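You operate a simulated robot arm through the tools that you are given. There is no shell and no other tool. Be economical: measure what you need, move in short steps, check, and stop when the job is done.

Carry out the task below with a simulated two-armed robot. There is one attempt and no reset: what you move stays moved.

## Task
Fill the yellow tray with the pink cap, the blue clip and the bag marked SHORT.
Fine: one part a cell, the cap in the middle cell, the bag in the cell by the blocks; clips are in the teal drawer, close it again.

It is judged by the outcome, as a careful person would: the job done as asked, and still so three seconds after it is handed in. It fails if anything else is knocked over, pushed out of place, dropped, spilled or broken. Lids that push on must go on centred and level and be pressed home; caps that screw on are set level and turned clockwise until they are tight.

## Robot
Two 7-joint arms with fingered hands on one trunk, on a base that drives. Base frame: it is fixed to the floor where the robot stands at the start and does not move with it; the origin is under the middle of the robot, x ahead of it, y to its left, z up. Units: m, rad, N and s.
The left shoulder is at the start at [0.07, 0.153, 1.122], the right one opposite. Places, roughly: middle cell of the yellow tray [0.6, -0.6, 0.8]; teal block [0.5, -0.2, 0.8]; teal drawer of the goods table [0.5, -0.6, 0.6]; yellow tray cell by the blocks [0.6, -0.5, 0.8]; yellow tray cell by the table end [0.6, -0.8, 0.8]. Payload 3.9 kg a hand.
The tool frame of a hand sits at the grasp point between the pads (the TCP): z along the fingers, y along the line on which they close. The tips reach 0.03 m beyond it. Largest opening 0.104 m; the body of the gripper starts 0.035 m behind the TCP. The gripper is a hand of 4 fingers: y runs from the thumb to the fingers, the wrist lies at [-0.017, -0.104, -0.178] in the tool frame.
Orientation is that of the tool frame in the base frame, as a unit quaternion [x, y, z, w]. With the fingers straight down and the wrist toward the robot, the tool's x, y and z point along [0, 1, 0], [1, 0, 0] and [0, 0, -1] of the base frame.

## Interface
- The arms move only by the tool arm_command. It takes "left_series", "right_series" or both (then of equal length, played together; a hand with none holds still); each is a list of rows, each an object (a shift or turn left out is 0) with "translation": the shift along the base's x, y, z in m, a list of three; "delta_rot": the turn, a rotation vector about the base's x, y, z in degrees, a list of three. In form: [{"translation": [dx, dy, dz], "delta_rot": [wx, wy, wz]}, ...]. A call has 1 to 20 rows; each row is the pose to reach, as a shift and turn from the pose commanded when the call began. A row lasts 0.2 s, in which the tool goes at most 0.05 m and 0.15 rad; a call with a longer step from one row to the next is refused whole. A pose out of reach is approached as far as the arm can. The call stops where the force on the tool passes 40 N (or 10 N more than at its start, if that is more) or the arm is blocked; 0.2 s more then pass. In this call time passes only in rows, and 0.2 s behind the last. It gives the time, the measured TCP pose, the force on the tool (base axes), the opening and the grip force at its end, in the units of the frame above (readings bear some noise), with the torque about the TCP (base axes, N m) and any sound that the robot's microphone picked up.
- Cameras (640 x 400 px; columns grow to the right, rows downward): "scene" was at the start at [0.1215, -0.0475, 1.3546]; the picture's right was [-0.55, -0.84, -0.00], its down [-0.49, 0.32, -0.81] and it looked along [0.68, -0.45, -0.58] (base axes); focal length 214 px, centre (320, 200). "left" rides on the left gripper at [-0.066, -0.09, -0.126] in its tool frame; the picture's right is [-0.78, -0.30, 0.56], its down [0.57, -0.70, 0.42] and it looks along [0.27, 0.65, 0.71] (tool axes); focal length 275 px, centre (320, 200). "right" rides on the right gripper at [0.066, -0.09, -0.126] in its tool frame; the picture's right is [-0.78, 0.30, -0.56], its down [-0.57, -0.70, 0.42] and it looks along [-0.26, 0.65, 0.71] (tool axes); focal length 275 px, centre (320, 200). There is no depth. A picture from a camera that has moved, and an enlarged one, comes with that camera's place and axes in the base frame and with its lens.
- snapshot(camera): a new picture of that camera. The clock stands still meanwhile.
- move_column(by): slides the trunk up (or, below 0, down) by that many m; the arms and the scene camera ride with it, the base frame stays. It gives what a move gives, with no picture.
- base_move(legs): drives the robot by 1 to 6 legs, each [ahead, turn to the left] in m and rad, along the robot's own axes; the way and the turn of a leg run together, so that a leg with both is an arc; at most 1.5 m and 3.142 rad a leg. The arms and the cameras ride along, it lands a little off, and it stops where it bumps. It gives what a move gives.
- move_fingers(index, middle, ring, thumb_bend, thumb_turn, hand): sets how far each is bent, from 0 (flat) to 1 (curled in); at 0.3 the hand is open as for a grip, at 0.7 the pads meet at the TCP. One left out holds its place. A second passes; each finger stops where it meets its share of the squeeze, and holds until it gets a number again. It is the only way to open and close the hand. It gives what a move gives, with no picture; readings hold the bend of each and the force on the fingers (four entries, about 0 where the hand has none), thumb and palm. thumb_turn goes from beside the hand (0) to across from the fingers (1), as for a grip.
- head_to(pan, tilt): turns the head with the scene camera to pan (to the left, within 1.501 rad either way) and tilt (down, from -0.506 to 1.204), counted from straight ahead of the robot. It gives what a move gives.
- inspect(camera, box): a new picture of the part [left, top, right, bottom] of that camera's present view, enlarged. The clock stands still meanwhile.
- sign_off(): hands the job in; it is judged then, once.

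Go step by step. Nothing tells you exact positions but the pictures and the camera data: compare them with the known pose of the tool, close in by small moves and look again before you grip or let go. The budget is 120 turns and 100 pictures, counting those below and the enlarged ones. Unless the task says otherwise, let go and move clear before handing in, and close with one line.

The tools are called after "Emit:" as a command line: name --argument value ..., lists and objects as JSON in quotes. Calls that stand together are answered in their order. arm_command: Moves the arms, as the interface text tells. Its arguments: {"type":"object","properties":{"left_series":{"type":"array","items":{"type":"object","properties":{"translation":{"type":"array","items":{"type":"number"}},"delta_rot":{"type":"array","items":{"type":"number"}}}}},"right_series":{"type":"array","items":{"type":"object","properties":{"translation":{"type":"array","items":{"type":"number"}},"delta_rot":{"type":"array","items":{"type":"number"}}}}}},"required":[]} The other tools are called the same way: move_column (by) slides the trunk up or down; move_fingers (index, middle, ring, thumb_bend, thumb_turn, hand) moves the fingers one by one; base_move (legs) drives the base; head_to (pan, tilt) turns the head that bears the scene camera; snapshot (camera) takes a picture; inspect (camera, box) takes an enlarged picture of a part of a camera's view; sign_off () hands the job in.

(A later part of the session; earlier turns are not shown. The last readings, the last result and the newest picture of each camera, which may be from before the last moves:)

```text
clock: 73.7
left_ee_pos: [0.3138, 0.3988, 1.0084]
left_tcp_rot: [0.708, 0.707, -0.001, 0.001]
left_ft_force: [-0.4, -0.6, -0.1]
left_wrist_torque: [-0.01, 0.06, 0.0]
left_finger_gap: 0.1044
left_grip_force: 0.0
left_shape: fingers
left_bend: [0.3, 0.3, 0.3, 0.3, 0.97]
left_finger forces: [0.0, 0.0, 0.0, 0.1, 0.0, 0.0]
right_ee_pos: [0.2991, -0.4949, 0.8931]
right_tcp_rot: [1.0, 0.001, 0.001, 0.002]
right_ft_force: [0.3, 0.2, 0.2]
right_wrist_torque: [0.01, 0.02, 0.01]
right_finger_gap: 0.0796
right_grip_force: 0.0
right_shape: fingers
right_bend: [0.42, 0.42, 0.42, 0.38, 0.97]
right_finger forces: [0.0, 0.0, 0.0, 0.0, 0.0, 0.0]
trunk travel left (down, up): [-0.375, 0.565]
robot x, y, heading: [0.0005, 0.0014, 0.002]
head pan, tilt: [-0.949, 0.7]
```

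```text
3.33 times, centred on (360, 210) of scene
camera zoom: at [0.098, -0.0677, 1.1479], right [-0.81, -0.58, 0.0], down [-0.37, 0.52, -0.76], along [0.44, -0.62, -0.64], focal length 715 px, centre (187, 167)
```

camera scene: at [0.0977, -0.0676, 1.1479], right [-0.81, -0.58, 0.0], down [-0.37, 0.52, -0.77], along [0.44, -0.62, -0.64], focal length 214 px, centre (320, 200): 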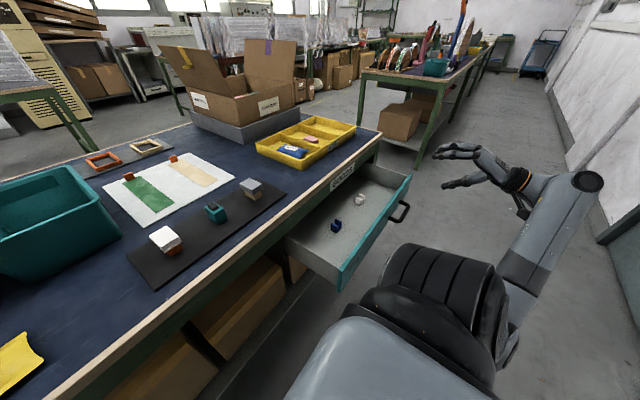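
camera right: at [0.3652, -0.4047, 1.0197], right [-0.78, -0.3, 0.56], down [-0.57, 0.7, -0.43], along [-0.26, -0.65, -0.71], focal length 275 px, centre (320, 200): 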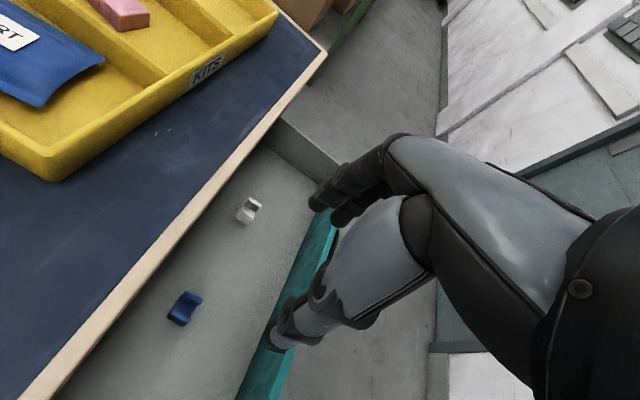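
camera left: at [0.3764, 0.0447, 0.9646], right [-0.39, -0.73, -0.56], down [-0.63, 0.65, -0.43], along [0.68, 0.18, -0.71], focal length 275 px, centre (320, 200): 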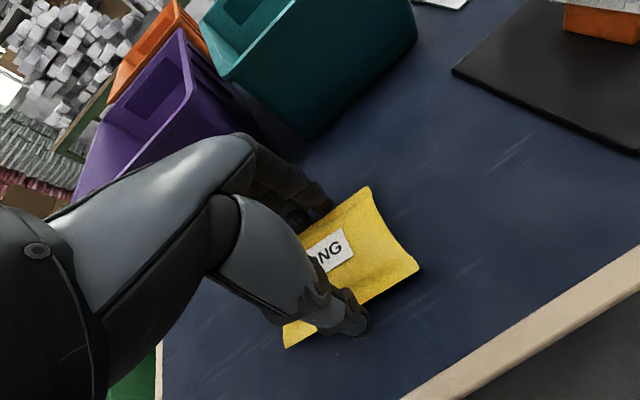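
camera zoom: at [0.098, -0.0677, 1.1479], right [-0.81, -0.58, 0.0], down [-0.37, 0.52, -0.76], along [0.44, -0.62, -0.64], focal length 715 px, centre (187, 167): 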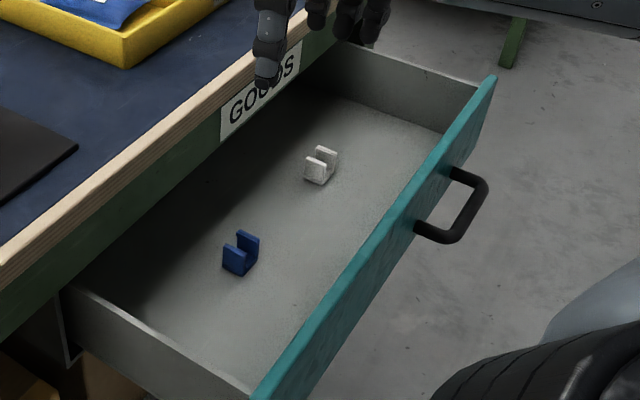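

The blue clip triangulates to about (0.33, −0.484, 0.63), with the drawer floor near 0.615. I come down part way with a slight tilt away from the table edge.

Emit:
arm_command --right_series '[{"translation": [0.005, 0.003, -0.04], "delta_rot": [0, -5, 0]}, {"translation": [0.015, 0.006, -0.08], "delta_rot": [0, -10, 0]}, {"translation": [0.025, 0.01, -0.12], "delta_rot": [0, -10, 0]}, {"translation": [0.027, 0.01, -0.16], "delta_rot": [0, -10, 0]}, {"translation": [0.027, 0.01, -0.195], "delta_rot": [0, -10, 0]}]'

Emit:
snapshot --camera "right"

Emit:
inspect --camera "scene" --box '[290, 150, 430, 270]'

```text
clock: 74.9
left_ee_pos: [0.3146, 0.3978, 1.01]
left_tcp_rot: [0.707, 0.707, 0.0, -0.001]
left_ft_force: [0.4, -0.1, -0.3]
left_wrist_torque: [-0.01, 0.02, -0.02]
left_finger_gap: 0.1046
left_grip_force: 0.1
left_shape: fingers
left_bend: [0.3, 0.3, 0.3, 0.3, 0.97]
left_finger forces: [0.1, 0.0, 0.0, 0.0, 0.0, 0.0]
right_ee_pos: [0.3304, -0.4932, 0.6958]
right_tcp_rot: [0.996, 0.0, 0.087, 0.001]
right_ft_force: [-0.1, 0.4, 0.2]
right_wrist_torque: [-0.01, -0.02, 0.03]
right_finger_gap: 0.0793
right_grip_force: 0.0
right_shape: fingers
right_bend: [0.42, 0.42, 0.42, 0.38, 0.97]
right_finger forces: [0.0, 0.1, 0.1, 0.0, 0.0, 0.0]
right hand out of reach, approached as far as the arm can: row 1, 2, 3, 4, 5
trunk travel left (down, up): [-0.375, 0.565]
robot x, y, heading: [-0.0006, -0.0038, 0.001]
head pan, tilt: [-0.949, 0.7]
```

```text
26 pictures are left
camera right: at [0.3746, -0.4028, 0.8317], right [-0.86, -0.29, 0.41], down [-0.49, 0.7, -0.52], along [-0.14, -0.65, -0.75], focal length 275 px, centre (320, 200)
```

right: 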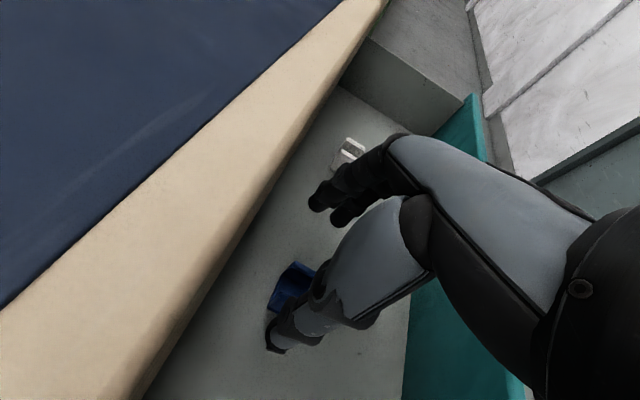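

```text
3.33 times, centred on (360, 210) of scene
camera zoom: at [0.0977, -0.0682, 1.148], right [-0.81, -0.58, 0.0], down [-0.37, 0.52, -0.76], along [0.44, -0.62, -0.64], focal length 715 px, centre (187, 167)
```

zoom: 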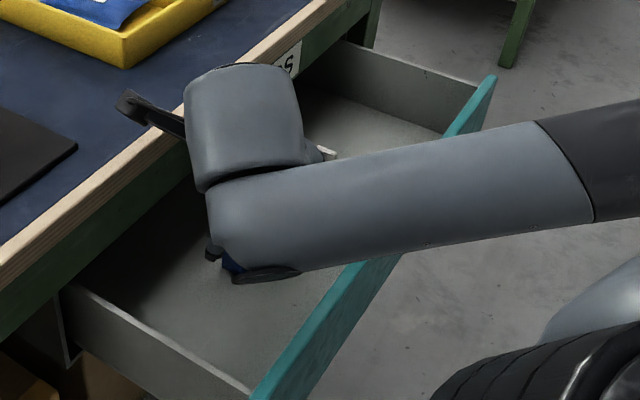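

The hand's camera would meet the table edge at this yaw, so I raise slightly, rotate the hand back 30° and narrow the opening for clearance.

Emit:
arm_command --right_series '[{"translation": [-0.003, 0.0, 0.03], "delta_rot": [0, 0, 0]}, {"translation": [-0.004, 0.003, 0.045], "delta_rot": [0, 0, 7.5]}, {"translation": [-0.004, 0.004, 0.045], "delta_rot": [0, 0, 15]}, {"translation": [-0.004, 0.005, 0.045], "delta_rot": [0, 0, 22.5]}, {"translation": [-0.004, 0.006, 0.045], "delta_rot": [0, 0, 30]}]'

Emit:
move_fingers --hand "right" --index 0.48 --middle 0.48 --ring 0.48 --thumb_bend 0.48

Emit:
snapshot --camera "right"

```text
clock: 76.1
left_ee_pos: [0.3135, 0.3967, 1.0103]
left_tcp_rot: [0.707, 0.707, 0.001, 0.001]
left_ft_force: [0.9, 0.4, -0.2]
left_wrist_torque: [0.04, 0.02, -0.01]
left_finger_gap: 0.1045
left_grip_force: 0.1
left_shape: fingers
left_bend: [0.3, 0.3, 0.3, 0.3, 0.97]
left_finger forces: [0.0, 0.0, 0.0, 0.1, 0.1, 0.0]
right_ee_pos: [0.3414, -0.5071, 0.7386]
right_tcp_rot: [0.963, 0.257, 0.084, -0.02]
right_ft_force: [-9.1, -3.5, -0.5]
right_wrist_torque: [-0.02, 0.14, -0.4]
right_finger_gap: 0.0767
right_grip_force: 4.4
right_shape: fingers
right_bend: [0.44, 0.42, 0.42, 0.38, 0.97]
right_finger forces: [9.2, 0.1, 0.0, 0.0, 0.1, 0.0]
right hand out of reach, approached as far as the arm can: row 1, 2, 3, 4, 5
trunk travel left (down, up): [-0.375, 0.565]
robot x, y, heading: [-0.0039, 0.0009, -0.006]
head pan, tilt: [-0.949, 0.7]
```

```text
clock: 77.1
left_ee_pos: [0.3131, 0.3989, 1.01]
left_tcp_rot: [0.707, 0.708, 0.001, 0.0]
left_ft_force: [-0.6, 1.0, -0.5]
left_wrist_torque: [0.02, 0.01, 0.02]
left_finger_gap: 0.1043
left_grip_force: 0.0
left_shape: fingers
left_bend: [0.3, 0.3, 0.3, 0.3, 0.97]
left_finger forces: [0.1, 0.1, 0.1, 0.0, 0.0, 0.0]
right_ee_pos: [0.3434, -0.5053, 0.7394]
right_tcp_rot: [0.962, 0.259, 0.085, -0.021]
right_ft_force: [-1.1, 0.4, 0.0]
right_wrist_torque: [0.01, -0.01, -0.02]
right_finger_gap: 0.0586
right_grip_force: 0.3
right_shape: fingers
right_bend: [0.49, 0.48, 0.48, 0.48, 0.97]
right_finger forces: [0.6, 0.0, 0.1, 0.1, 0.1, 0.0]
trunk travel left (down, up): [-0.375, 0.565]
robot x, y, heading: [0.0018, -0.0027, 0.004]
head pan, tilt: [-0.949, 0.7]
```

```text
24 pictures are left
camera right: at [0.3368, -0.4052, 0.8745], right [-0.6, -0.69, 0.41], down [-0.77, 0.36, -0.52], along [0.21, -0.63, -0.75], focal length 275 px, centre (320, 200)
```

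right: 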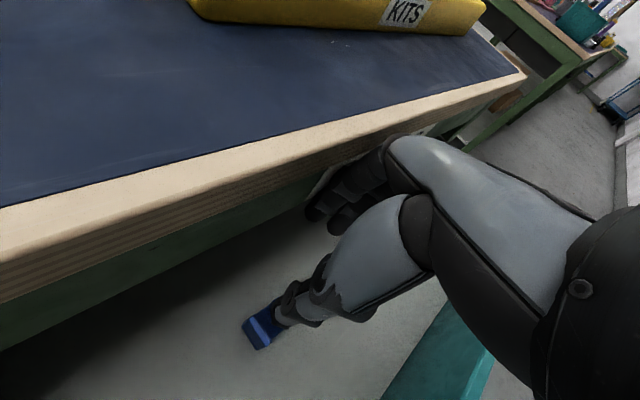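

The arm is too folded here, so I raise the trunk by 0.2 m (which makes the reach easier) and re-centre over the clip.

Emit:
move_column --by 0.2

Emit:
arm_command --right_series '[{"translation": [-0.01, 0.01, 0]}, {"translation": [-0.016, 0.018, -0.03]}, {"translation": [-0.017, 0.018, -0.07]}, {"translation": [-0.017, 0.018, -0.11]}, {"translation": [-0.017, 0.018, -0.15]}, {"translation": [-0.017, 0.018, -0.19]}, {"translation": [-0.017, 0.018, -0.22]}]'

Emit:
snapshot --camera "right"

```text
clock: 79.2
left_ee_pos: [0.3143, 0.3982, 1.2096]
left_tcp_rot: [0.707, 0.708, 0.0, 0.001]
left_ft_force: [0.2, -0.3, -0.5]
left_wrist_torque: [0.01, 0.01, -0.02]
left_finger_gap: 0.1044
left_grip_force: 0.1
left_shape: fingers
left_bend: [0.3, 0.3, 0.3, 0.3, 0.97]
left_finger forces: [0.0, 0.0, 0.0, 0.0, 0.0, 0.0]
right_ee_pos: [0.3444, -0.506, 0.9387]
right_tcp_rot: [0.962, 0.258, 0.085, -0.021]
right_ft_force: [0.9, 0.8, 0.5]
right_wrist_torque: [-0.01, -0.04, 0.01]
right_finger_gap: 0.0587
right_grip_force: 0.0
right_shape: fingers
right_bend: [0.48, 0.48, 0.48, 0.48, 0.97]
right_finger forces: [0.0, 0.0, 0.0, 0.0, 0.0, 0.1]
trunk travel left (down, up): [-0.575, 0.365]
robot x, y, heading: [0.0008, -0.0005, 0.004]
head pan, tilt: [-0.949, 0.7]
```

```text
clock: 80.8
left_ee_pos: [0.3147, 0.3988, 1.2093]
left_tcp_rot: [0.707, 0.707, 0.0, 0.001]
left_ft_force: [0.0, 0.3, 0.6]
left_wrist_torque: [0.01, -0.01, 0.03]
left_finger_gap: 0.1044
left_grip_force: 0.1
left_shape: fingers
left_bend: [0.3, 0.3, 0.3, 0.3, 0.97]
left_finger forces: [0.0, 0.0, 0.0, 0.1, 0.1, 0.1]
right_ee_pos: [0.3253, -0.488, 0.7177]
right_tcp_rot: [0.962, 0.258, 0.085, -0.021]
right_ft_force: [0.4, -0.7, 0.7]
right_wrist_torque: [0.0, -0.03, 0.01]
right_finger_gap: 0.0592
right_grip_force: 0.0
right_shape: fingers
right_bend: [0.48, 0.48, 0.48, 0.48, 0.97]
right_finger forces: [0.0, 0.0, 0.0, 0.1, 0.1, 0.1]
right hand out of reach, approached as far as the arm can: row 1, 2
trunk travel left (down, up): [-0.575, 0.365]
robot x, y, heading: [-0.0005, -0.0031, 0.002]
head pan, tilt: [-0.949, 0.7]
```

```text
23 pictures are left
camera right: at [0.3184, -0.3873, 0.854], right [-0.6, -0.69, 0.42], down [-0.77, 0.36, -0.52], along [0.21, -0.63, -0.75], focal length 275 px, centre (320, 200)
```

right: 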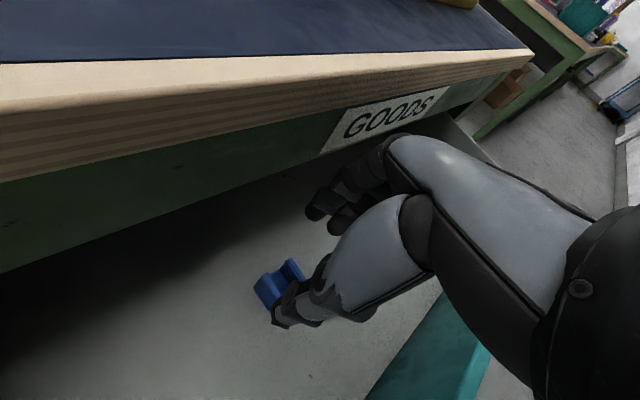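

The clip sits right between thumb and fingers. I lower around it, close to the drawer floor.

Emit:
arm_command --right_series '[{"translation": [0.004, 0.001, -0.025]}, {"translation": [0.006, 0.001, -0.045]}, {"translation": [0.006, 0.001, -0.057]}]'

Emit:
snapshot --camera "right"

```text
clock: 81.6
left_ee_pos: [0.3129, 0.4011, 1.2088]
left_tcp_rot: [0.707, 0.707, 0.0, 0.001]
left_ft_force: [-0.2, -0.2, 0.6]
left_wrist_torque: [-0.03, -0.01, 0.0]
left_finger_gap: 0.1047
left_grip_force: 0.0
left_shape: fingers
left_bend: [0.3, 0.3, 0.3, 0.3, 0.97]
left_finger forces: [0.0, 0.0, 0.0, 0.1, 0.1, 0.0]
right_ee_pos: [0.3334, -0.4863, 0.6647]
right_tcp_rot: [0.962, 0.259, 0.085, -0.019]
right_ft_force: [0.2, -0.2, 4.7]
right_wrist_torque: [-0.21, 0.02, 0.0]
right_finger_gap: 0.0594
right_grip_force: 2.2
right_shape: fingers
right_bend: [0.48, 0.48, 0.48, 0.48, 0.97]
right_finger forces: [0.0, 2.8, 1.5, 0.0, 0.0, 0.0]
trunk travel left (down, up): [-0.575, 0.365]
robot x, y, heading: [0.0007, 0.0023, -0.001]
head pan, tilt: [-0.949, 0.7]
```

```text
22 pictures are left
camera right: at [0.3261, -0.3856, 0.7987], right [-0.6, -0.68, 0.42], down [-0.77, 0.36, -0.52], along [0.21, -0.63, -0.74], focal length 275 px, centre (320, 200)
```

right: 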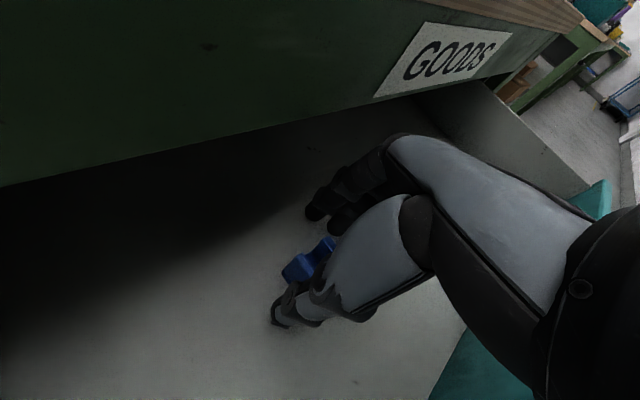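

Fingertips touch the drawer floor with the clip between them. Ease up slightly and close.

Emit:
arm_command --right_series '[{"translation": [0.0, 0.0, 0.002]}]'

Emit:
move_fingers --hand "right" --index 0.66 --middle 0.66 --ring 0.66 --thumb_bend 0.62

Emit:
inspect --camera "right" --box '[230, 180, 390, 340]'

```text
clock: 82.0
left_ee_pos: [0.3144, 0.3989, 1.2083]
left_tcp_rot: [0.707, 0.707, 0.0, 0.0]
left_ft_force: [-0.7, 0.0, 0.5]
left_wrist_torque: [0.0, 0.01, -0.02]
left_finger_gap: 0.1044
left_grip_force: 0.1
left_shape: fingers
left_bend: [0.3, 0.3, 0.3, 0.3, 0.97]
left_finger forces: [0.1, 0.0, 0.0, 0.0, 0.1, 0.1]
right_ee_pos: [0.3331, -0.4859, 0.6635]
right_tcp_rot: [0.962, 0.258, 0.085, -0.021]
right_ft_force: [1.0, 0.2, 2.6]
right_wrist_torque: [-0.09, -0.02, 0.02]
right_finger_gap: 0.059
right_grip_force: 1.6
right_shape: fingers
right_bend: [0.48, 0.48, 0.48, 0.48, 0.97]
right_finger forces: [0.1, 1.8, 0.4, 0.0, 0.0, 0.1]
trunk travel left (down, up): [-0.575, 0.365]
robot x, y, heading: [-0.002, 0.0012, -0.006]
head pan, tilt: [-0.949, 0.7]
```

```text
clock: 83.0
left_ee_pos: [0.3149, 0.399, 1.2091]
left_tcp_rot: [0.707, 0.707, -0.001, 0.0]
left_ft_force: [-0.2, 1.0, -0.9]
left_wrist_torque: [0.01, -0.01, 0.01]
left_finger_gap: 0.1044
left_grip_force: 0.0
left_shape: fingers
left_bend: [0.3, 0.3, 0.3, 0.3, 0.97]
left_finger forces: [0.0, 0.1, 0.0, 0.0, 0.0, 0.0]
right_ee_pos: [0.3322, -0.4863, 0.6645]
right_tcp_rot: [0.962, 0.259, 0.084, -0.021]
right_ft_force: [1.1, 0.2, -1.1]
right_wrist_torque: [0.01, -0.01, -0.01]
right_finger_gap: 0.0212
right_grip_force: 2.7
right_shape: fingers
right_bend: [0.66, 0.63, 0.66, 0.6, 0.97]
right_finger forces: [0.0, 2.7, 0.0, 0.0, 2.9, 0.0]
trunk travel left (down, up): [-0.575, 0.365]
robot x, y, heading: [-0.0003, -0.001, 0.003]
head pan, tilt: [-0.949, 0.7]
```

```text
2.50 times, centred on (310, 260) of right
camera zoom: at [0.3262, -0.3862, 0.7992], right [-0.6, -0.69, 0.41], down [-0.77, 0.36, -0.52], along [0.21, -0.63, -0.75], focal length 688 px, centre (345, 50)
```

zoom: 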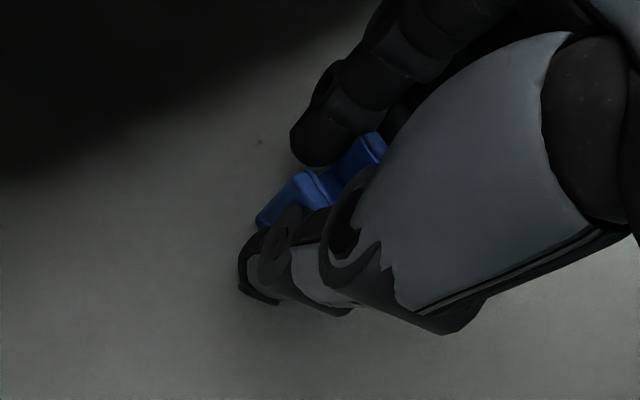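

Middle finger and thumb hold the clip; I tighten and lift.

Emit:
move_fingers --hand "right" --index 0.72 --middle 0.76 --ring 0.7 --thumb_bend 0.7

Emit:
arm_command --right_series '[{"translation": [-0.003, 0.0, 0.02]}, {"translation": [-0.005, 0.0, 0.05]}, {"translation": [-0.01, 0.0, 0.09]}, {"translation": [-0.01, 0.0, 0.13]}]'

Emit:
snapshot --camera "right"

```text
clock: 84.0
left_ee_pos: [0.3141, 0.3992, 1.2085]
left_tcp_rot: [0.707, 0.707, -0.001, 0.0]
left_ft_force: [0.0, 0.1, 0.8]
left_wrist_torque: [0.04, 0.01, 0.01]
left_finger_gap: 0.1046
left_grip_force: 0.1
left_shape: fingers
left_bend: [0.3, 0.3, 0.3, 0.3, 0.97]
left_finger forces: [0.0, 0.1, 0.0, 0.0, 0.0, 0.1]
right_ee_pos: [0.332, -0.4861, 0.6636]
right_tcp_rot: [0.962, 0.258, 0.084, -0.021]
right_ft_force: [-0.2, 0.4, 0.1]
right_wrist_torque: [-0.02, -0.02, -0.02]
right_finger_gap: 0.0124
right_grip_force: 11.4
right_shape: fingers
right_bend: [0.72, 0.64, 0.7, 0.62, 0.95]
right_finger forces: [1.0, 10.2, 0.0, 0.0, 10.4, 0.0]
trunk travel left (down, up): [-0.575, 0.365]
robot x, y, heading: [0.0024, -0.0022, 0.0]
head pan, tilt: [-0.949, 0.7]
```

```text
clock: 85.0
left_ee_pos: [0.3153, 0.3981, 1.2088]
left_tcp_rot: [0.707, 0.707, -0.001, 0.0]
left_ft_force: [0.2, -0.7, -0.4]
left_wrist_torque: [-0.01, -0.03, 0.04]
left_finger_gap: 0.1044
left_grip_force: 0.0
left_shape: fingers
left_bend: [0.3, 0.3, 0.3, 0.3, 0.97]
left_finger forces: [0.0, 0.0, 0.0, 0.1, 0.0, 0.1]
right_ee_pos: [0.3221, -0.4872, 0.7966]
right_tcp_rot: [0.962, 0.258, 0.085, -0.021]
right_ft_force: [0.4, 0.3, 0.4]
right_wrist_torque: [0.03, 0.02, -0.01]
right_finger_gap: 0.012
right_grip_force: 11.1
right_shape: fingers
right_bend: [0.72, 0.64, 0.7, 0.62, 0.95]
right_finger forces: [1.1, 10.2, 0.0, 0.0, 10.4, 0.0]
trunk travel left (down, up): [-0.575, 0.365]
robot x, y, heading: [0.0003, 0.0004, -0.003]
head pan, tilt: [-0.949, 0.7]
```

```text
20 pictures are left
camera right: at [0.3162, -0.3868, 0.9321], right [-0.6, -0.69, 0.42], down [-0.77, 0.36, -0.52], along [0.21, -0.63, -0.75], focal length 275 px, centre (320, 200)
```

right: 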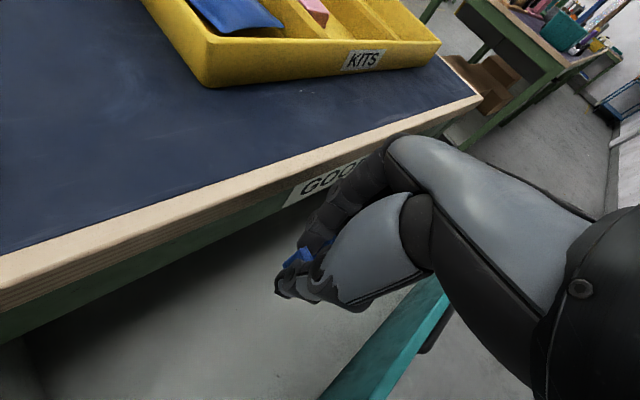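

The blue clip is held. I raise it, level the hand and carry it over the tray cell by the table end.

Emit:
arm_command --right_series '[{"translation": [0, 0, 0.045]}, {"translation": [0, 0, 0.09]}, {"translation": [0, 0, 0.135]}, {"translation": [0.005, -0.02, 0.17], "delta_rot": [-2.5, 4.3, 0]}, {"translation": [0.03, -0.05, 0.18], "delta_rot": [-5, 8.7, 0]}, {"translation": [0.06, -0.085, 0.18], "delta_rot": [-5, 8.7, 0]}, {"translation": [0.09, -0.12, 0.18], "delta_rot": [-5, 8.7, 0]}, {"translation": [0.12, -0.155, 0.18], "delta_rot": [-5, 8.7, 0]}, {"translation": [0.15, -0.19, 0.18], "delta_rot": [-5, 8.7, 0]}, {"translation": [0.18, -0.225, 0.18], "delta_rot": [-5, 8.7, 0]}, {"translation": [0.2, -0.25, 0.18], "delta_rot": [-5, 8.7, 0]}, {"translation": [0.2, -0.27, 0.18], "delta_rot": [-5, 8.7, 0]}]'

Emit:
snapshot --camera "right"

Emit:
snapshot --camera "scene"

```text
clock: 87.6
left_ee_pos: [0.3138, 0.3978, 1.2092]
left_tcp_rot: [0.707, 0.707, 0.0, 0.001]
left_ft_force: [-0.4, -0.5, 0.4]
left_wrist_torque: [0.01, 0.0, 0.02]
left_finger_gap: 0.1046
left_grip_force: 0.0
left_shape: fingers
left_bend: [0.3, 0.3, 0.3, 0.3, 0.97]
left_finger forces: [0.0, 0.0, 0.0, 0.0, 0.0, 0.0]
right_ee_pos: [0.5189, -0.7578, 0.9749]
right_tcp_rot: [0.966, 0.259, 0.001, 0.001]
right_ft_force: [-0.1, -0.4, -0.5]
right_wrist_torque: [-0.04, 0.01, 0.01]
right_finger_gap: 0.0116
right_grip_force: 10.2
right_shape: fingers
right_bend: [0.72, 0.64, 0.7, 0.62, 0.95]
right_finger forces: [1.1, 10.1, 0.0, 0.0, 10.2, 0.0]
trunk travel left (down, up): [-0.575, 0.365]
robot x, y, heading: [-0.0024, -0.0004, -0.002]
head pan, tilt: [-0.949, 0.7]
```

```text
19 pictures are left
camera right: at [0.5319, -0.6458, 1.0995], right [-0.53, -0.64, 0.56], down [-0.85, 0.32, -0.43], along [0.1, -0.7, -0.71], focal length 275 px, centre (320, 200)
```

right: 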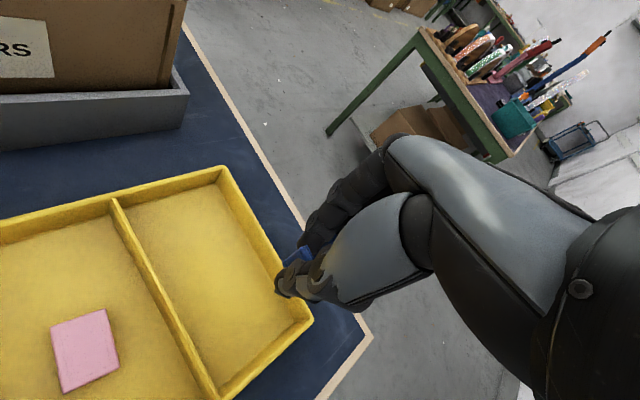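

```text
18 pictures are left
camera scene: at [0.0972, -0.0688, 1.3479], right [-0.81, -0.58, 0.0], down [-0.37, 0.52, -0.76], along [0.44, -0.62, -0.64], focal length 214 px, centre (320, 200)
```

scene: 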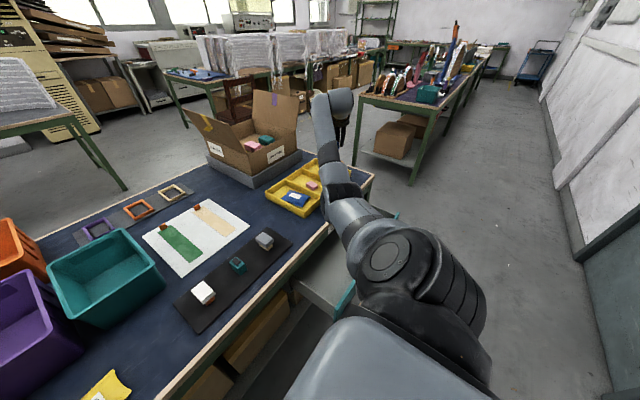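

Cell by the table end spans y −0.70…−0.81, x 0.456…0.654; the clip is well centred. I lower it.

Emit:
arm_command --right_series '[{"translation": [0.006, 0.002, -0.04]}, {"translation": [0.01, 0.002, -0.08]}, {"translation": [0.01, 0.002, -0.105]}, {"translation": [0.01, 0.002, -0.118]}, {"translation": [0.01, 0.002, -0.125]}]'

Emit:
snapshot --camera "right"

```text
clock: 88.8
left_ee_pos: [0.3142, 0.3984, 1.2096]
left_tcp_rot: [0.707, 0.707, 0.0, 0.001]
left_ft_force: [0.4, 0.9, 0.5]
left_wrist_torque: [0.02, -0.04, 0.0]
left_finger_gap: 0.1044
left_grip_force: 0.1
left_shape: fingers
left_bend: [0.3, 0.3, 0.3, 0.3, 0.97]
left_finger forces: [0.0, 0.1, 0.1, 0.0, 0.0, 0.0]
right_ee_pos: [0.5314, -0.7569, 0.8476]
right_tcp_rot: [0.966, 0.26, 0.0, 0.002]
right_ft_force: [-0.1, 1.2, -0.7]
right_wrist_torque: [-0.02, 0.02, -0.01]
right_finger_gap: 0.0116
right_grip_force: 10.5
right_shape: fingers
right_bend: [0.72, 0.64, 0.7, 0.62, 0.95]
right_finger forces: [1.1, 10.1, 0.1, 0.1, 10.1, 0.0]
trunk travel left (down, up): [-0.575, 0.365]
robot x, y, heading: [-0.0038, 0.0008, 0.001]
head pan, tilt: [-0.949, 0.7]
```

```text
17 pictures are left
camera right: at [0.5454, -0.6448, 0.9737], right [-0.52, -0.64, 0.56], down [-0.85, 0.32, -0.43], along [0.1, -0.7, -0.71], focal length 275 px, centre (320, 200)
```

right: 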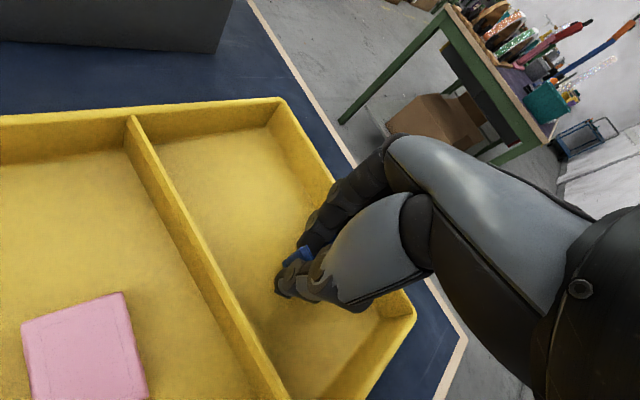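

Nearly at the floor. Lower a few more mm and open gently.

Emit:
arm_command --right_series '[{"translation": [0.0, 0, -0.005]}]'

Emit:
move_fingers --hand "right" --index 0.56 --middle 0.54 --ring 0.56 --thumb_bend 0.53

Emit:
arm_command --right_series '[{"translation": [0.0, 0, 0.015]}, {"translation": [0.0, 0, 0.05]}, {"translation": [0.0, 0, 0.09]}, {"translation": [0.0, 0, 0.13]}]'

Emit:
snapshot --camera "right"

```text
clock: 89.2
left_ee_pos: [0.3136, 0.3979, 1.2101]
left_tcp_rot: [0.707, 0.707, 0.001, 0.0]
left_ft_force: [0.4, -0.5, -0.3]
left_wrist_torque: [-0.02, 0.0, 0.02]
left_finger_gap: 0.1044
left_grip_force: 0.1
left_shape: fingers
left_bend: [0.3, 0.3, 0.3, 0.3, 0.97]
left_finger forces: [0.0, 0.0, 0.0, 0.1, 0.1, 0.0]
right_ee_pos: [0.5319, -0.7569, 0.8444]
right_tcp_rot: [0.966, 0.259, 0.0, 0.001]
right_ft_force: [0.5, 0.0, -0.5]
right_wrist_torque: [-0.01, 0.01, -0.02]
right_finger_gap: 0.0116
right_grip_force: 10.4
right_shape: fingers
right_bend: [0.72, 0.64, 0.7, 0.62, 0.95]
right_finger forces: [1.1, 10.1, 0.1, 0.0, 10.1, 0.0]
trunk travel left (down, up): [-0.575, 0.365]
robot x, y, heading: [0.0008, -0.0014, -0.002]
head pan, tilt: [-0.949, 0.7]
```

```text
clock: 90.2
left_ee_pos: [0.3141, 0.3994, 1.2075]
left_tcp_rot: [0.707, 0.708, -0.001, 0.001]
left_ft_force: [0.5, 0.3, -0.3]
left_wrist_torque: [0.03, 0.02, -0.02]
left_finger_gap: 0.1046
left_grip_force: 0.2
left_shape: fingers
left_bend: [0.3, 0.3, 0.3, 0.3, 0.97]
left_finger forces: [0.0, 0.1, 0.0, 0.0, 0.0, 0.1]
right_ee_pos: [0.5334, -0.7563, 0.844]
right_tcp_rot: [0.966, 0.26, 0.001, 0.002]
right_ft_force: [0.7, 0.9, 0.2]
right_wrist_torque: [-0.02, 0.0, 0.01]
right_finger_gap: 0.0413
right_grip_force: 0.4
right_shape: fingers
right_bend: [0.56, 0.54, 0.57, 0.53, 0.97]
right_finger forces: [0.1, 0.0, 1.1, 0.1, 0.1, 0.0]
trunk travel left (down, up): [-0.575, 0.365]
robot x, y, heading: [0.0002, -0.0017, 0.001]
head pan, tilt: [-0.949, 0.7]
```

```text
clock: 91.2
left_ee_pos: [0.314, 0.3994, 1.2094]
left_tcp_rot: [0.707, 0.707, -0.001, 0.002]
left_ft_force: [0.9, 0.0, -0.9]
left_wrist_torque: [0.0, -0.03, 0.02]
left_finger_gap: 0.1046
left_grip_force: 0.0
left_shape: fingers
left_bend: [0.3, 0.3, 0.3, 0.3, 0.97]
left_finger forces: [0.0, 0.0, 0.1, 0.1, 0.1, 0.1]
right_ee_pos: [0.534, -0.7525, 0.9771]
right_tcp_rot: [0.966, 0.259, 0.0, 0.001]
right_ft_force: [0.7, 0.9, 0.0]
right_wrist_torque: [-0.03, 0.01, -0.02]
right_finger_gap: 0.0416
right_grip_force: 0.0
right_shape: fingers
right_bend: [0.56, 0.54, 0.56, 0.53, 0.97]
right_finger forces: [0.0, 0.0, 0.1, 0.0, 0.1, 0.0]
trunk travel left (down, up): [-0.575, 0.365]
robot x, y, heading: [0.0002, 0.0004, -0.004]
head pan, tilt: [-0.949, 0.7]
```

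```text
16 pictures are left
camera right: at [0.5474, -0.6408, 1.102], right [-0.52, -0.64, 0.56], down [-0.85, 0.32, -0.43], along [0.1, -0.7, -0.71], focal length 275 px, centre (320, 200)
```

right: 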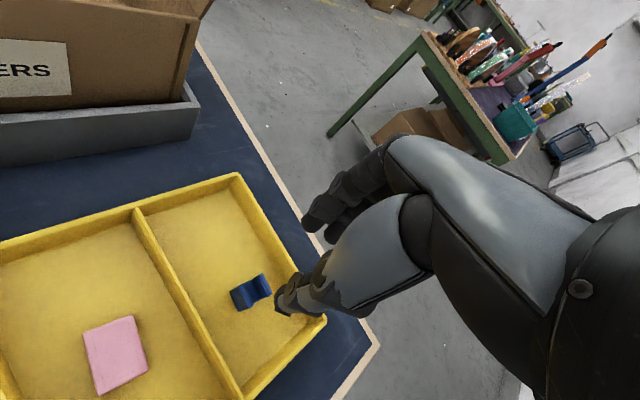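

All three parts are in the tray. Now to close the drawer: I retrace the earlier path to the front of the handle.

Emit:
arm_command --right_series '[{"translation": [-0.01, 0, 0.04], "delta_rot": [0, 0, 5]}, {"translation": [-0.035, 0.01, 0.07], "delta_rot": [0, 0, 12]}, {"translation": [-0.075, 0.02, 0.09], "delta_rot": [0, 0, 19]}, {"translation": [-0.115, 0.035, 0.11], "delta_rot": [0, 0, 26]}, {"translation": [-0.155, 0.05, 0.113], "delta_rot": [0, 0, 33]}, {"translation": [-0.195, 0.065, 0.113], "delta_rot": [0, 0, 40]}, {"translation": [-0.235, 0.08, 0.113], "delta_rot": [0, 0, 47]}, {"translation": [-0.27, 0.09, 0.113], "delta_rot": [0, 0, 54]}, {"translation": [-0.294, 0.092, 0.113], "delta_rot": [0, 0, 60]}]'

Emit:
move_column --by -0.2

Emit:
arm_command --right_series '[{"translation": [-0.02, 0, 0.0], "delta_rot": [0, -7.5, 0]}, {"translation": [-0.04, 0, 0.0], "delta_rot": [0, -15, 0]}, {"translation": [-0.06, 0, 0.0], "delta_rot": [0, -22.5, 0]}, {"translation": [-0.08, 0, -0.01], "delta_rot": [0, -30, 0]}, {"translation": [-0.1, 0, -0.02], "delta_rot": [0, -37.5, 0]}, {"translation": [-0.12, 0, -0.03], "delta_rot": [0, -45, 0]}, {"translation": [-0.13, 0, -0.04], "delta_rot": [0, -52.5, 0]}, {"translation": [-0.137, 0, -0.05], "delta_rot": [0, -60, 0]}]'

Emit:
snapshot --camera "scene"

```text
clock: 93.2
left_ee_pos: [0.3146, 0.3972, 1.2088]
left_tcp_rot: [0.707, 0.707, 0.001, 0.0]
left_ft_force: [-0.4, 0.0, 1.0]
left_wrist_torque: [0.03, 0.0, -0.03]
left_finger_gap: 0.1042
left_grip_force: 0.1
left_shape: fingers
left_bend: [0.3, 0.3, 0.3, 0.3, 0.97]
left_finger forces: [0.0, 0.0, 0.0, 0.1, 0.1, 0.0]
right_ee_pos: [0.236, -0.6602, 1.0869]
right_tcp_rot: [0.706, 0.708, 0.002, 0.001]
right_ft_force: [-0.5, 0.2, -0.1]
right_wrist_torque: [0.03, 0.0, -0.01]
right_finger_gap: 0.0418
right_grip_force: 0.1
right_shape: fingers
right_bend: [0.56, 0.54, 0.56, 0.53, 0.97]
right_finger forces: [0.0, 0.0, 0.0, 0.0, 0.0, 0.1]
trunk travel left (down, up): [-0.575, 0.365]
robot x, y, heading: [0.003, -0.0012, 0.002]
head pan, tilt: [-0.949, 0.7]
```

```text
clock: 95.4
left_ee_pos: [0.3152, 0.3993, 1.0094]
left_tcp_rot: [0.707, 0.707, 0.0, 0.0]
left_ft_force: [0.1, 0.1, 0.6]
left_wrist_torque: [0.01, 0.02, -0.02]
left_finger_gap: 0.1047
left_grip_force: 0.1
left_shape: fingers
left_bend: [0.3, 0.3, 0.3, 0.3, 0.97]
left_finger forces: [0.0, 0.1, 0.0, 0.1, 0.1, 0.0]
right_ee_pos: [0.2377, -0.6612, 0.8873]
right_tcp_rot: [0.707, 0.707, 0.001, 0.001]
right_ft_force: [-0.3, 0.4, 0.7]
right_wrist_torque: [-0.01, 0.01, 0.02]
right_finger_gap: 0.0418
right_grip_force: 0.0
right_shape: fingers
right_bend: [0.56, 0.54, 0.56, 0.53, 0.97]
right_finger forces: [0.0, 0.0, 0.1, 0.0, 0.1, 0.0]
trunk travel left (down, up): [-0.375, 0.565]
robot x, y, heading: [-0.0003, 0.0018, 0.001]
head pan, tilt: [-0.949, 0.7]
```

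```text
clock: 97.2
left_ee_pos: [0.314, 0.3976, 1.0104]
left_tcp_rot: [0.707, 0.707, 0.001, 0.001]
left_ft_force: [-0.4, -0.5, -0.5]
left_wrist_torque: [-0.01, 0.04, -0.02]
left_finger_gap: 0.1044
left_grip_force: 0.0
left_shape: fingers
left_bend: [0.3, 0.3, 0.3, 0.3, 0.97]
left_finger forces: [0.0, 0.0, 0.0, 0.0, 0.0, 0.0]
right_ee_pos: [0.0975, -0.6599, 0.8367]
right_tcp_rot: [0.611, 0.611, 0.354, 0.357]
right_ft_force: [0.1, -0.6, 0.4]
right_wrist_torque: [0.02, 0.0, 0.02]
right_finger_gap: 0.042
right_grip_force: 0.0
right_shape: fingers
right_bend: [0.56, 0.54, 0.56, 0.53, 0.97]
right_finger forces: [0.1, 0.0, 0.0, 0.0, 0.1, 0.1]
trunk travel left (down, up): [-0.375, 0.565]
robot x, y, heading: [0.0024, -0.0003, -0.002]
head pan, tilt: [-0.949, 0.7]
```

```text
15 pictures are left
camera scene: at [0.0974, -0.0684, 1.148], right [-0.81, -0.58, 0.0], down [-0.37, 0.52, -0.76], along [0.44, -0.62, -0.64], focal length 214 px, centre (320, 200)
```

scene: 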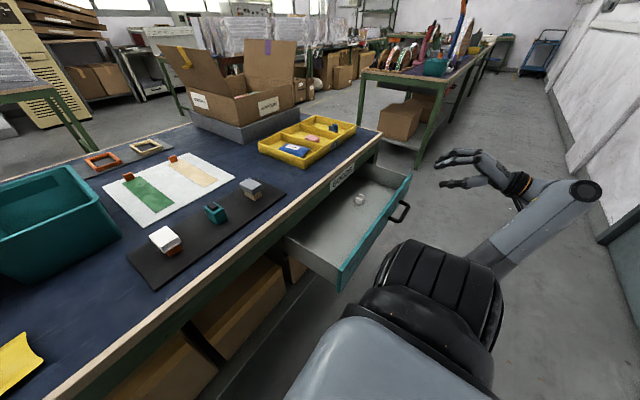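

I make a fist, lower in front of the handle, and push the drawer shut.

Emit:
move_fingers --hand "right" --index 0.75 --middle 0.75 --ring 0.75 --thumb_bend 0.65

Emit:
arm_command --right_series '[{"translation": [-0.005, 0, -0.045]}, {"translation": [-0.005, 0, -0.09]}, {"translation": [-0.005, 0, -0.135]}, {"translation": [-0.005, 0, -0.175]}]'

Emit:
arm_command --right_series '[{"translation": [0.02, 0, 0]}, {"translation": [0.04, 0, 0]}, {"translation": [0.06, 0, 0]}, {"translation": [0.08, 0, 0]}, {"translation": [0.1, 0, 0]}]'

Emit:
inspect --camera "scene" --box '[260, 120, 480, 290]'

```text
clock: 98.2
left_ee_pos: [0.3137, 0.3988, 1.0089]
left_tcp_rot: [0.707, 0.707, 0.0, -0.001]
left_ft_force: [-0.2, -0.8, -0.9]
left_wrist_torque: [0.0, 0.0, -0.02]
left_finger_gap: 0.1046
left_grip_force: 0.0
left_shape: fingers
left_bend: [0.3, 0.3, 0.3, 0.3, 0.97]
left_finger forces: [0.0, 0.0, 0.1, 0.0, 0.1, 0.0]
right_ee_pos: [0.0987, -0.6596, 0.8374]
right_tcp_rot: [0.612, 0.612, 0.354, 0.355]
right_ft_force: [0.9, -0.2, 0.9]
right_wrist_torque: [0.0, -0.04, 0.03]
right_finger_gap: 0.0009
right_grip_force: 0.0
right_shape: fingers
right_bend: [0.75, 0.75, 0.75, 0.65, 0.97]
right_finger forces: [0.0, 0.0, 0.0, 0.0, 0.1, 0.0]
trunk travel left (down, up): [-0.375, 0.565]
robot x, y, heading: [0.0027, -0.0032, -0.001]
head pan, tilt: [-0.949, 0.7]
```

```text
clock: 99.2
left_ee_pos: [0.3142, 0.3983, 1.0094]
left_tcp_rot: [0.707, 0.707, 0.0, 0.0]
left_ft_force: [0.2, -0.3, 0.2]
left_wrist_torque: [0.0, 0.02, -0.02]
left_finger_gap: 0.1044
left_grip_force: 0.1
left_shape: fingers
left_bend: [0.3, 0.3, 0.3, 0.3, 0.97]
left_finger forces: [0.0, 0.0, 0.0, 0.1, 0.1, 0.1]
right_ee_pos: [0.0949, -0.661, 0.6594]
right_tcp_rot: [0.612, 0.612, 0.354, 0.355]
right_ft_force: [-0.1, 0.1, -1.1]
right_wrist_torque: [0.02, 0.0, 0.01]
right_finger_gap: 0.0008
right_grip_force: 0.0
right_shape: fingers
right_bend: [0.75, 0.75, 0.75, 0.65, 0.97]
right_finger forces: [0.0, 0.0, 0.0, 0.0, 0.1, 0.0]
trunk travel left (down, up): [-0.375, 0.565]
robot x, y, heading: [0.0015, 0.0017, -0.003]
head pan, tilt: [-0.949, 0.7]
```

```text
clock: 100.4
left_ee_pos: [0.3135, 0.3996, 1.0088]
left_tcp_rot: [0.707, 0.707, 0.001, 0.0]
left_ft_force: [-0.2, -0.4, -0.4]
left_wrist_torque: [0.03, -0.02, -0.02]
left_finger_gap: 0.1046
left_grip_force: 0.1
left_shape: fingers
left_bend: [0.3, 0.3, 0.3, 0.3, 0.97]
left_finger forces: [0.0, 0.0, 0.0, 0.0, 0.0, 0.0]
right_ee_pos: [0.196, -0.6607, 0.6624]
right_tcp_rot: [0.612, 0.612, 0.355, 0.354]
right_ft_force: [0.4, 0.0, 0.4]
right_wrist_torque: [0.0, 0.03, 0.03]
right_finger_gap: 0.0014
right_grip_force: 0.1
right_shape: fingers
right_bend: [0.75, 0.75, 0.75, 0.64, 0.97]
right_finger forces: [0.9, 0.0, 0.0, 0.1, 0.0, 0.0]
trunk travel left (down, up): [-0.375, 0.565]
robot x, y, heading: [0.0005, 0.0013, -0.002]
head pan, tilt: [-0.949, 0.7]
```

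```text
2.35 times, centred on (370, 205) of scene
camera zoom: at [0.0978, -0.068, 1.1479], right [-0.81, -0.58, 0.0], down [-0.37, 0.52, -0.76], along [0.44, -0.62, -0.64], focal length 505 px, centre (202, 188)
```

zoom: 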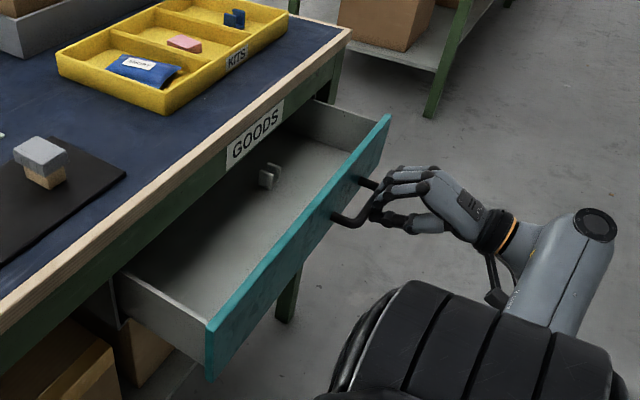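

It slides in smoothly. I keep pushing until it seats.

Emit:
arm_command --right_series '[{"translation": [0.02, 0, 0]}, {"translation": [0.04, 0, 0]}, {"translation": [0.06, 0, 0]}, {"translation": [0.08, 0, 0]}, {"translation": [0.095, 0, 0]}, {"translation": [0.105, 0, 0]}, {"translation": [0.115, 0, 0]}, {"translation": [0.123, 0, 0]}, {"translation": [0.131, 0, 0]}, {"translation": [0.139, 0, 0]}, {"translation": [0.147, 0, 0]}]'

Emit:
inspect --camera "scene" --box '[260, 120, 480, 290]'

```text
clock: 102.8
left_ee_pos: [0.3135, 0.4005, 1.0077]
left_tcp_rot: [0.708, 0.706, -0.001, 0.001]
left_ft_force: [1.7, 0.1, -0.1]
left_wrist_torque: [0.03, 0.01, 0.01]
left_finger_gap: 0.1047
left_grip_force: 0.1
left_shape: fingers
left_bend: [0.3, 0.3, 0.3, 0.3, 0.97]
left_finger forces: [0.1, 0.1, 0.0, 0.0, 0.0, 0.1]
right_ee_pos: [0.3312, -0.6648, 0.666]
right_tcp_rot: [0.614, 0.609, 0.351, 0.359]
right_ft_force: [-26.8, 11.8, 11.4]
right_wrist_torque: [0.06, 0.35, -0.06]
right_finger_gap: 0.0069
right_grip_force: 19.2
right_shape: fingers
right_bend: [0.78, 0.77, 0.76, 0.59, 0.96]
right_finger forces: [16.4, 10.5, 4.7, 0.1, 6.7, 0.0]
trunk travel left (down, up): [-0.375, 0.565]
robot x, y, heading: [0.0002, -0.0019, -0.015]
head pan, tilt: [-0.949, 0.7]
stopped in row 11 (right hand): the force on the tool passed its limit (the readings are from after the stop); the commanded pose is now the measured one
```

```text
2.35 times, centred on (370, 205) of scene
camera zoom: at [0.0929, -0.0668, 1.1485], right [-0.82, -0.57, 0.0], down [-0.36, 0.53, -0.77], along [0.44, -0.63, -0.64], focal length 505 px, centre (202, 188)
```

zoom: 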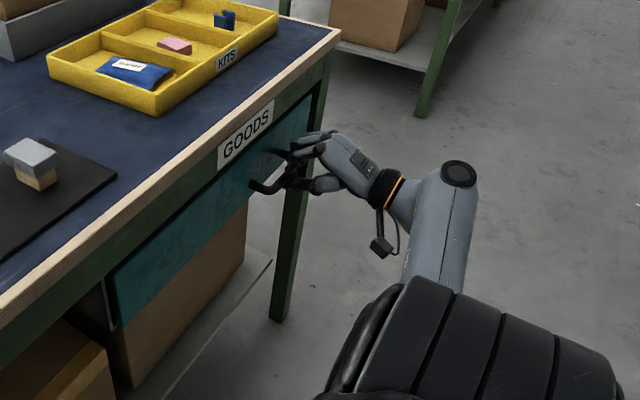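

It hit its stop. The fingers may be curled around the bar, so I open them before backing out, then check the drawer.

Emit:
move_fingers --hand "right" --index 0.44 --middle 0.44 --ring 0.44 --thumb_bend 0.4

Emit:
arm_command --right_series '[{"translation": [-0.017, 0, 0.008]}, {"translation": [-0.04, 0, 0.018]}, {"translation": [-0.07, 0, 0.03]}, {"translation": [-0.1, 0, 0.04]}]'

Emit:
inspect --camera "scene" --box '[280, 130, 440, 250]'

Emit:
snapshot --camera "right"

```text
clock: 103.8
left_ee_pos: [0.312, 0.3971, 1.0099]
left_tcp_rot: [0.707, 0.707, 0.001, 0.001]
left_ft_force: [1.0, 0.1, -0.6]
left_wrist_torque: [0.04, -0.02, 0.04]
left_finger_gap: 0.1051
left_grip_force: 0.0
left_shape: fingers
left_bend: [0.3, 0.3, 0.3, 0.3, 0.97]
left_finger forces: [0.0, 0.0, 0.0, 0.1, 0.0, 0.0]
right_ee_pos: [0.3333, -0.6657, 0.6624]
right_tcp_rot: [0.615, 0.609, 0.352, 0.357]
right_ft_force: [-28.8, 1.2, -3.3]
right_wrist_torque: [0.03, -0.24, -0.05]
right_finger_gap: 0.0613
right_grip_force: 14.8
right_shape: fingers
right_bend: [0.53, 0.49, 0.48, 0.4, 0.97]
right_finger forces: [17.5, 6.1, 4.9, 0.1, 0.1, 0.1]
trunk travel left (down, up): [-0.375, 0.565]
robot x, y, heading: [-0.0004, 0.002, -0.015]
head pan, tilt: [-0.949, 0.7]
```

```text
clock: 104.8
left_ee_pos: [0.3133, 0.3975, 1.0093]
left_tcp_rot: [0.707, 0.707, 0.001, 0.0]
left_ft_force: [0.5, 0.8, -0.3]
left_wrist_torque: [0.01, 0.02, 0.01]
left_finger_gap: 0.105
left_grip_force: 0.1
left_shape: fingers
left_bend: [0.3, 0.3, 0.3, 0.3, 0.97]
left_finger forces: [0.0, 0.0, 0.0, 0.0, 0.0, 0.0]
right_ee_pos: [0.2363, -0.6623, 0.7045]
right_tcp_rot: [0.613, 0.611, 0.352, 0.356]
right_ft_force: [0.1, 0.4, -0.3]
right_wrist_torque: [-0.01, 0.01, -0.02]
right_finger_gap: 0.0739
right_grip_force: 0.0
right_shape: fingers
right_bend: [0.44, 0.44, 0.44, 0.4, 0.97]
right_finger forces: [0.1, 0.1, 0.0, 0.0, 0.1, 0.0]
trunk travel left (down, up): [-0.375, 0.565]
robot x, y, heading: [0.0016, 0.0008, -0.01]
head pan, tilt: [-0.949, 0.7]
```

```text
3.33 times, centred on (360, 190) of scene
camera zoom: at [0.0959, -0.069, 1.148], right [-0.82, -0.57, 0.0], down [-0.37, 0.53, -0.77], along [0.44, -0.63, -0.64], focal length 715 px, centre (187, 233)
```

zoom: 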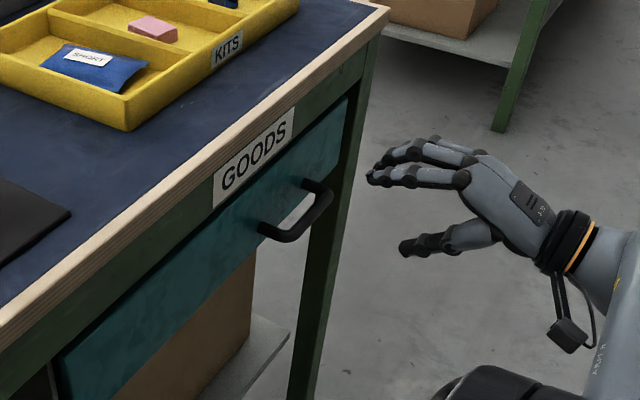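

```text
11 pictures are left
camera right: at [0.0829, -0.5952, 0.6893], right [-0.34, -0.77, 0.54], down [0.01, -0.58, -0.82], along [0.94, -0.27, 0.21], focal length 275 px, centre (320, 200)
```

right: 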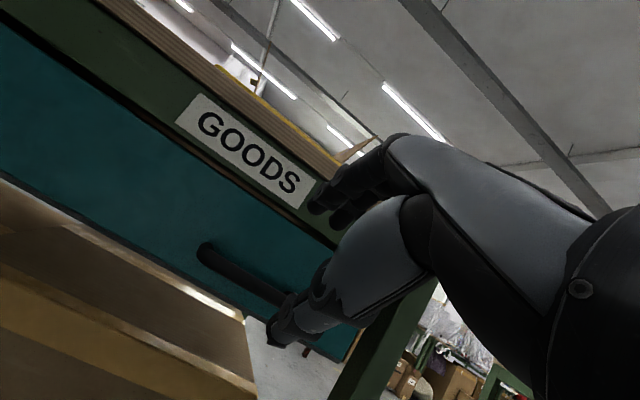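

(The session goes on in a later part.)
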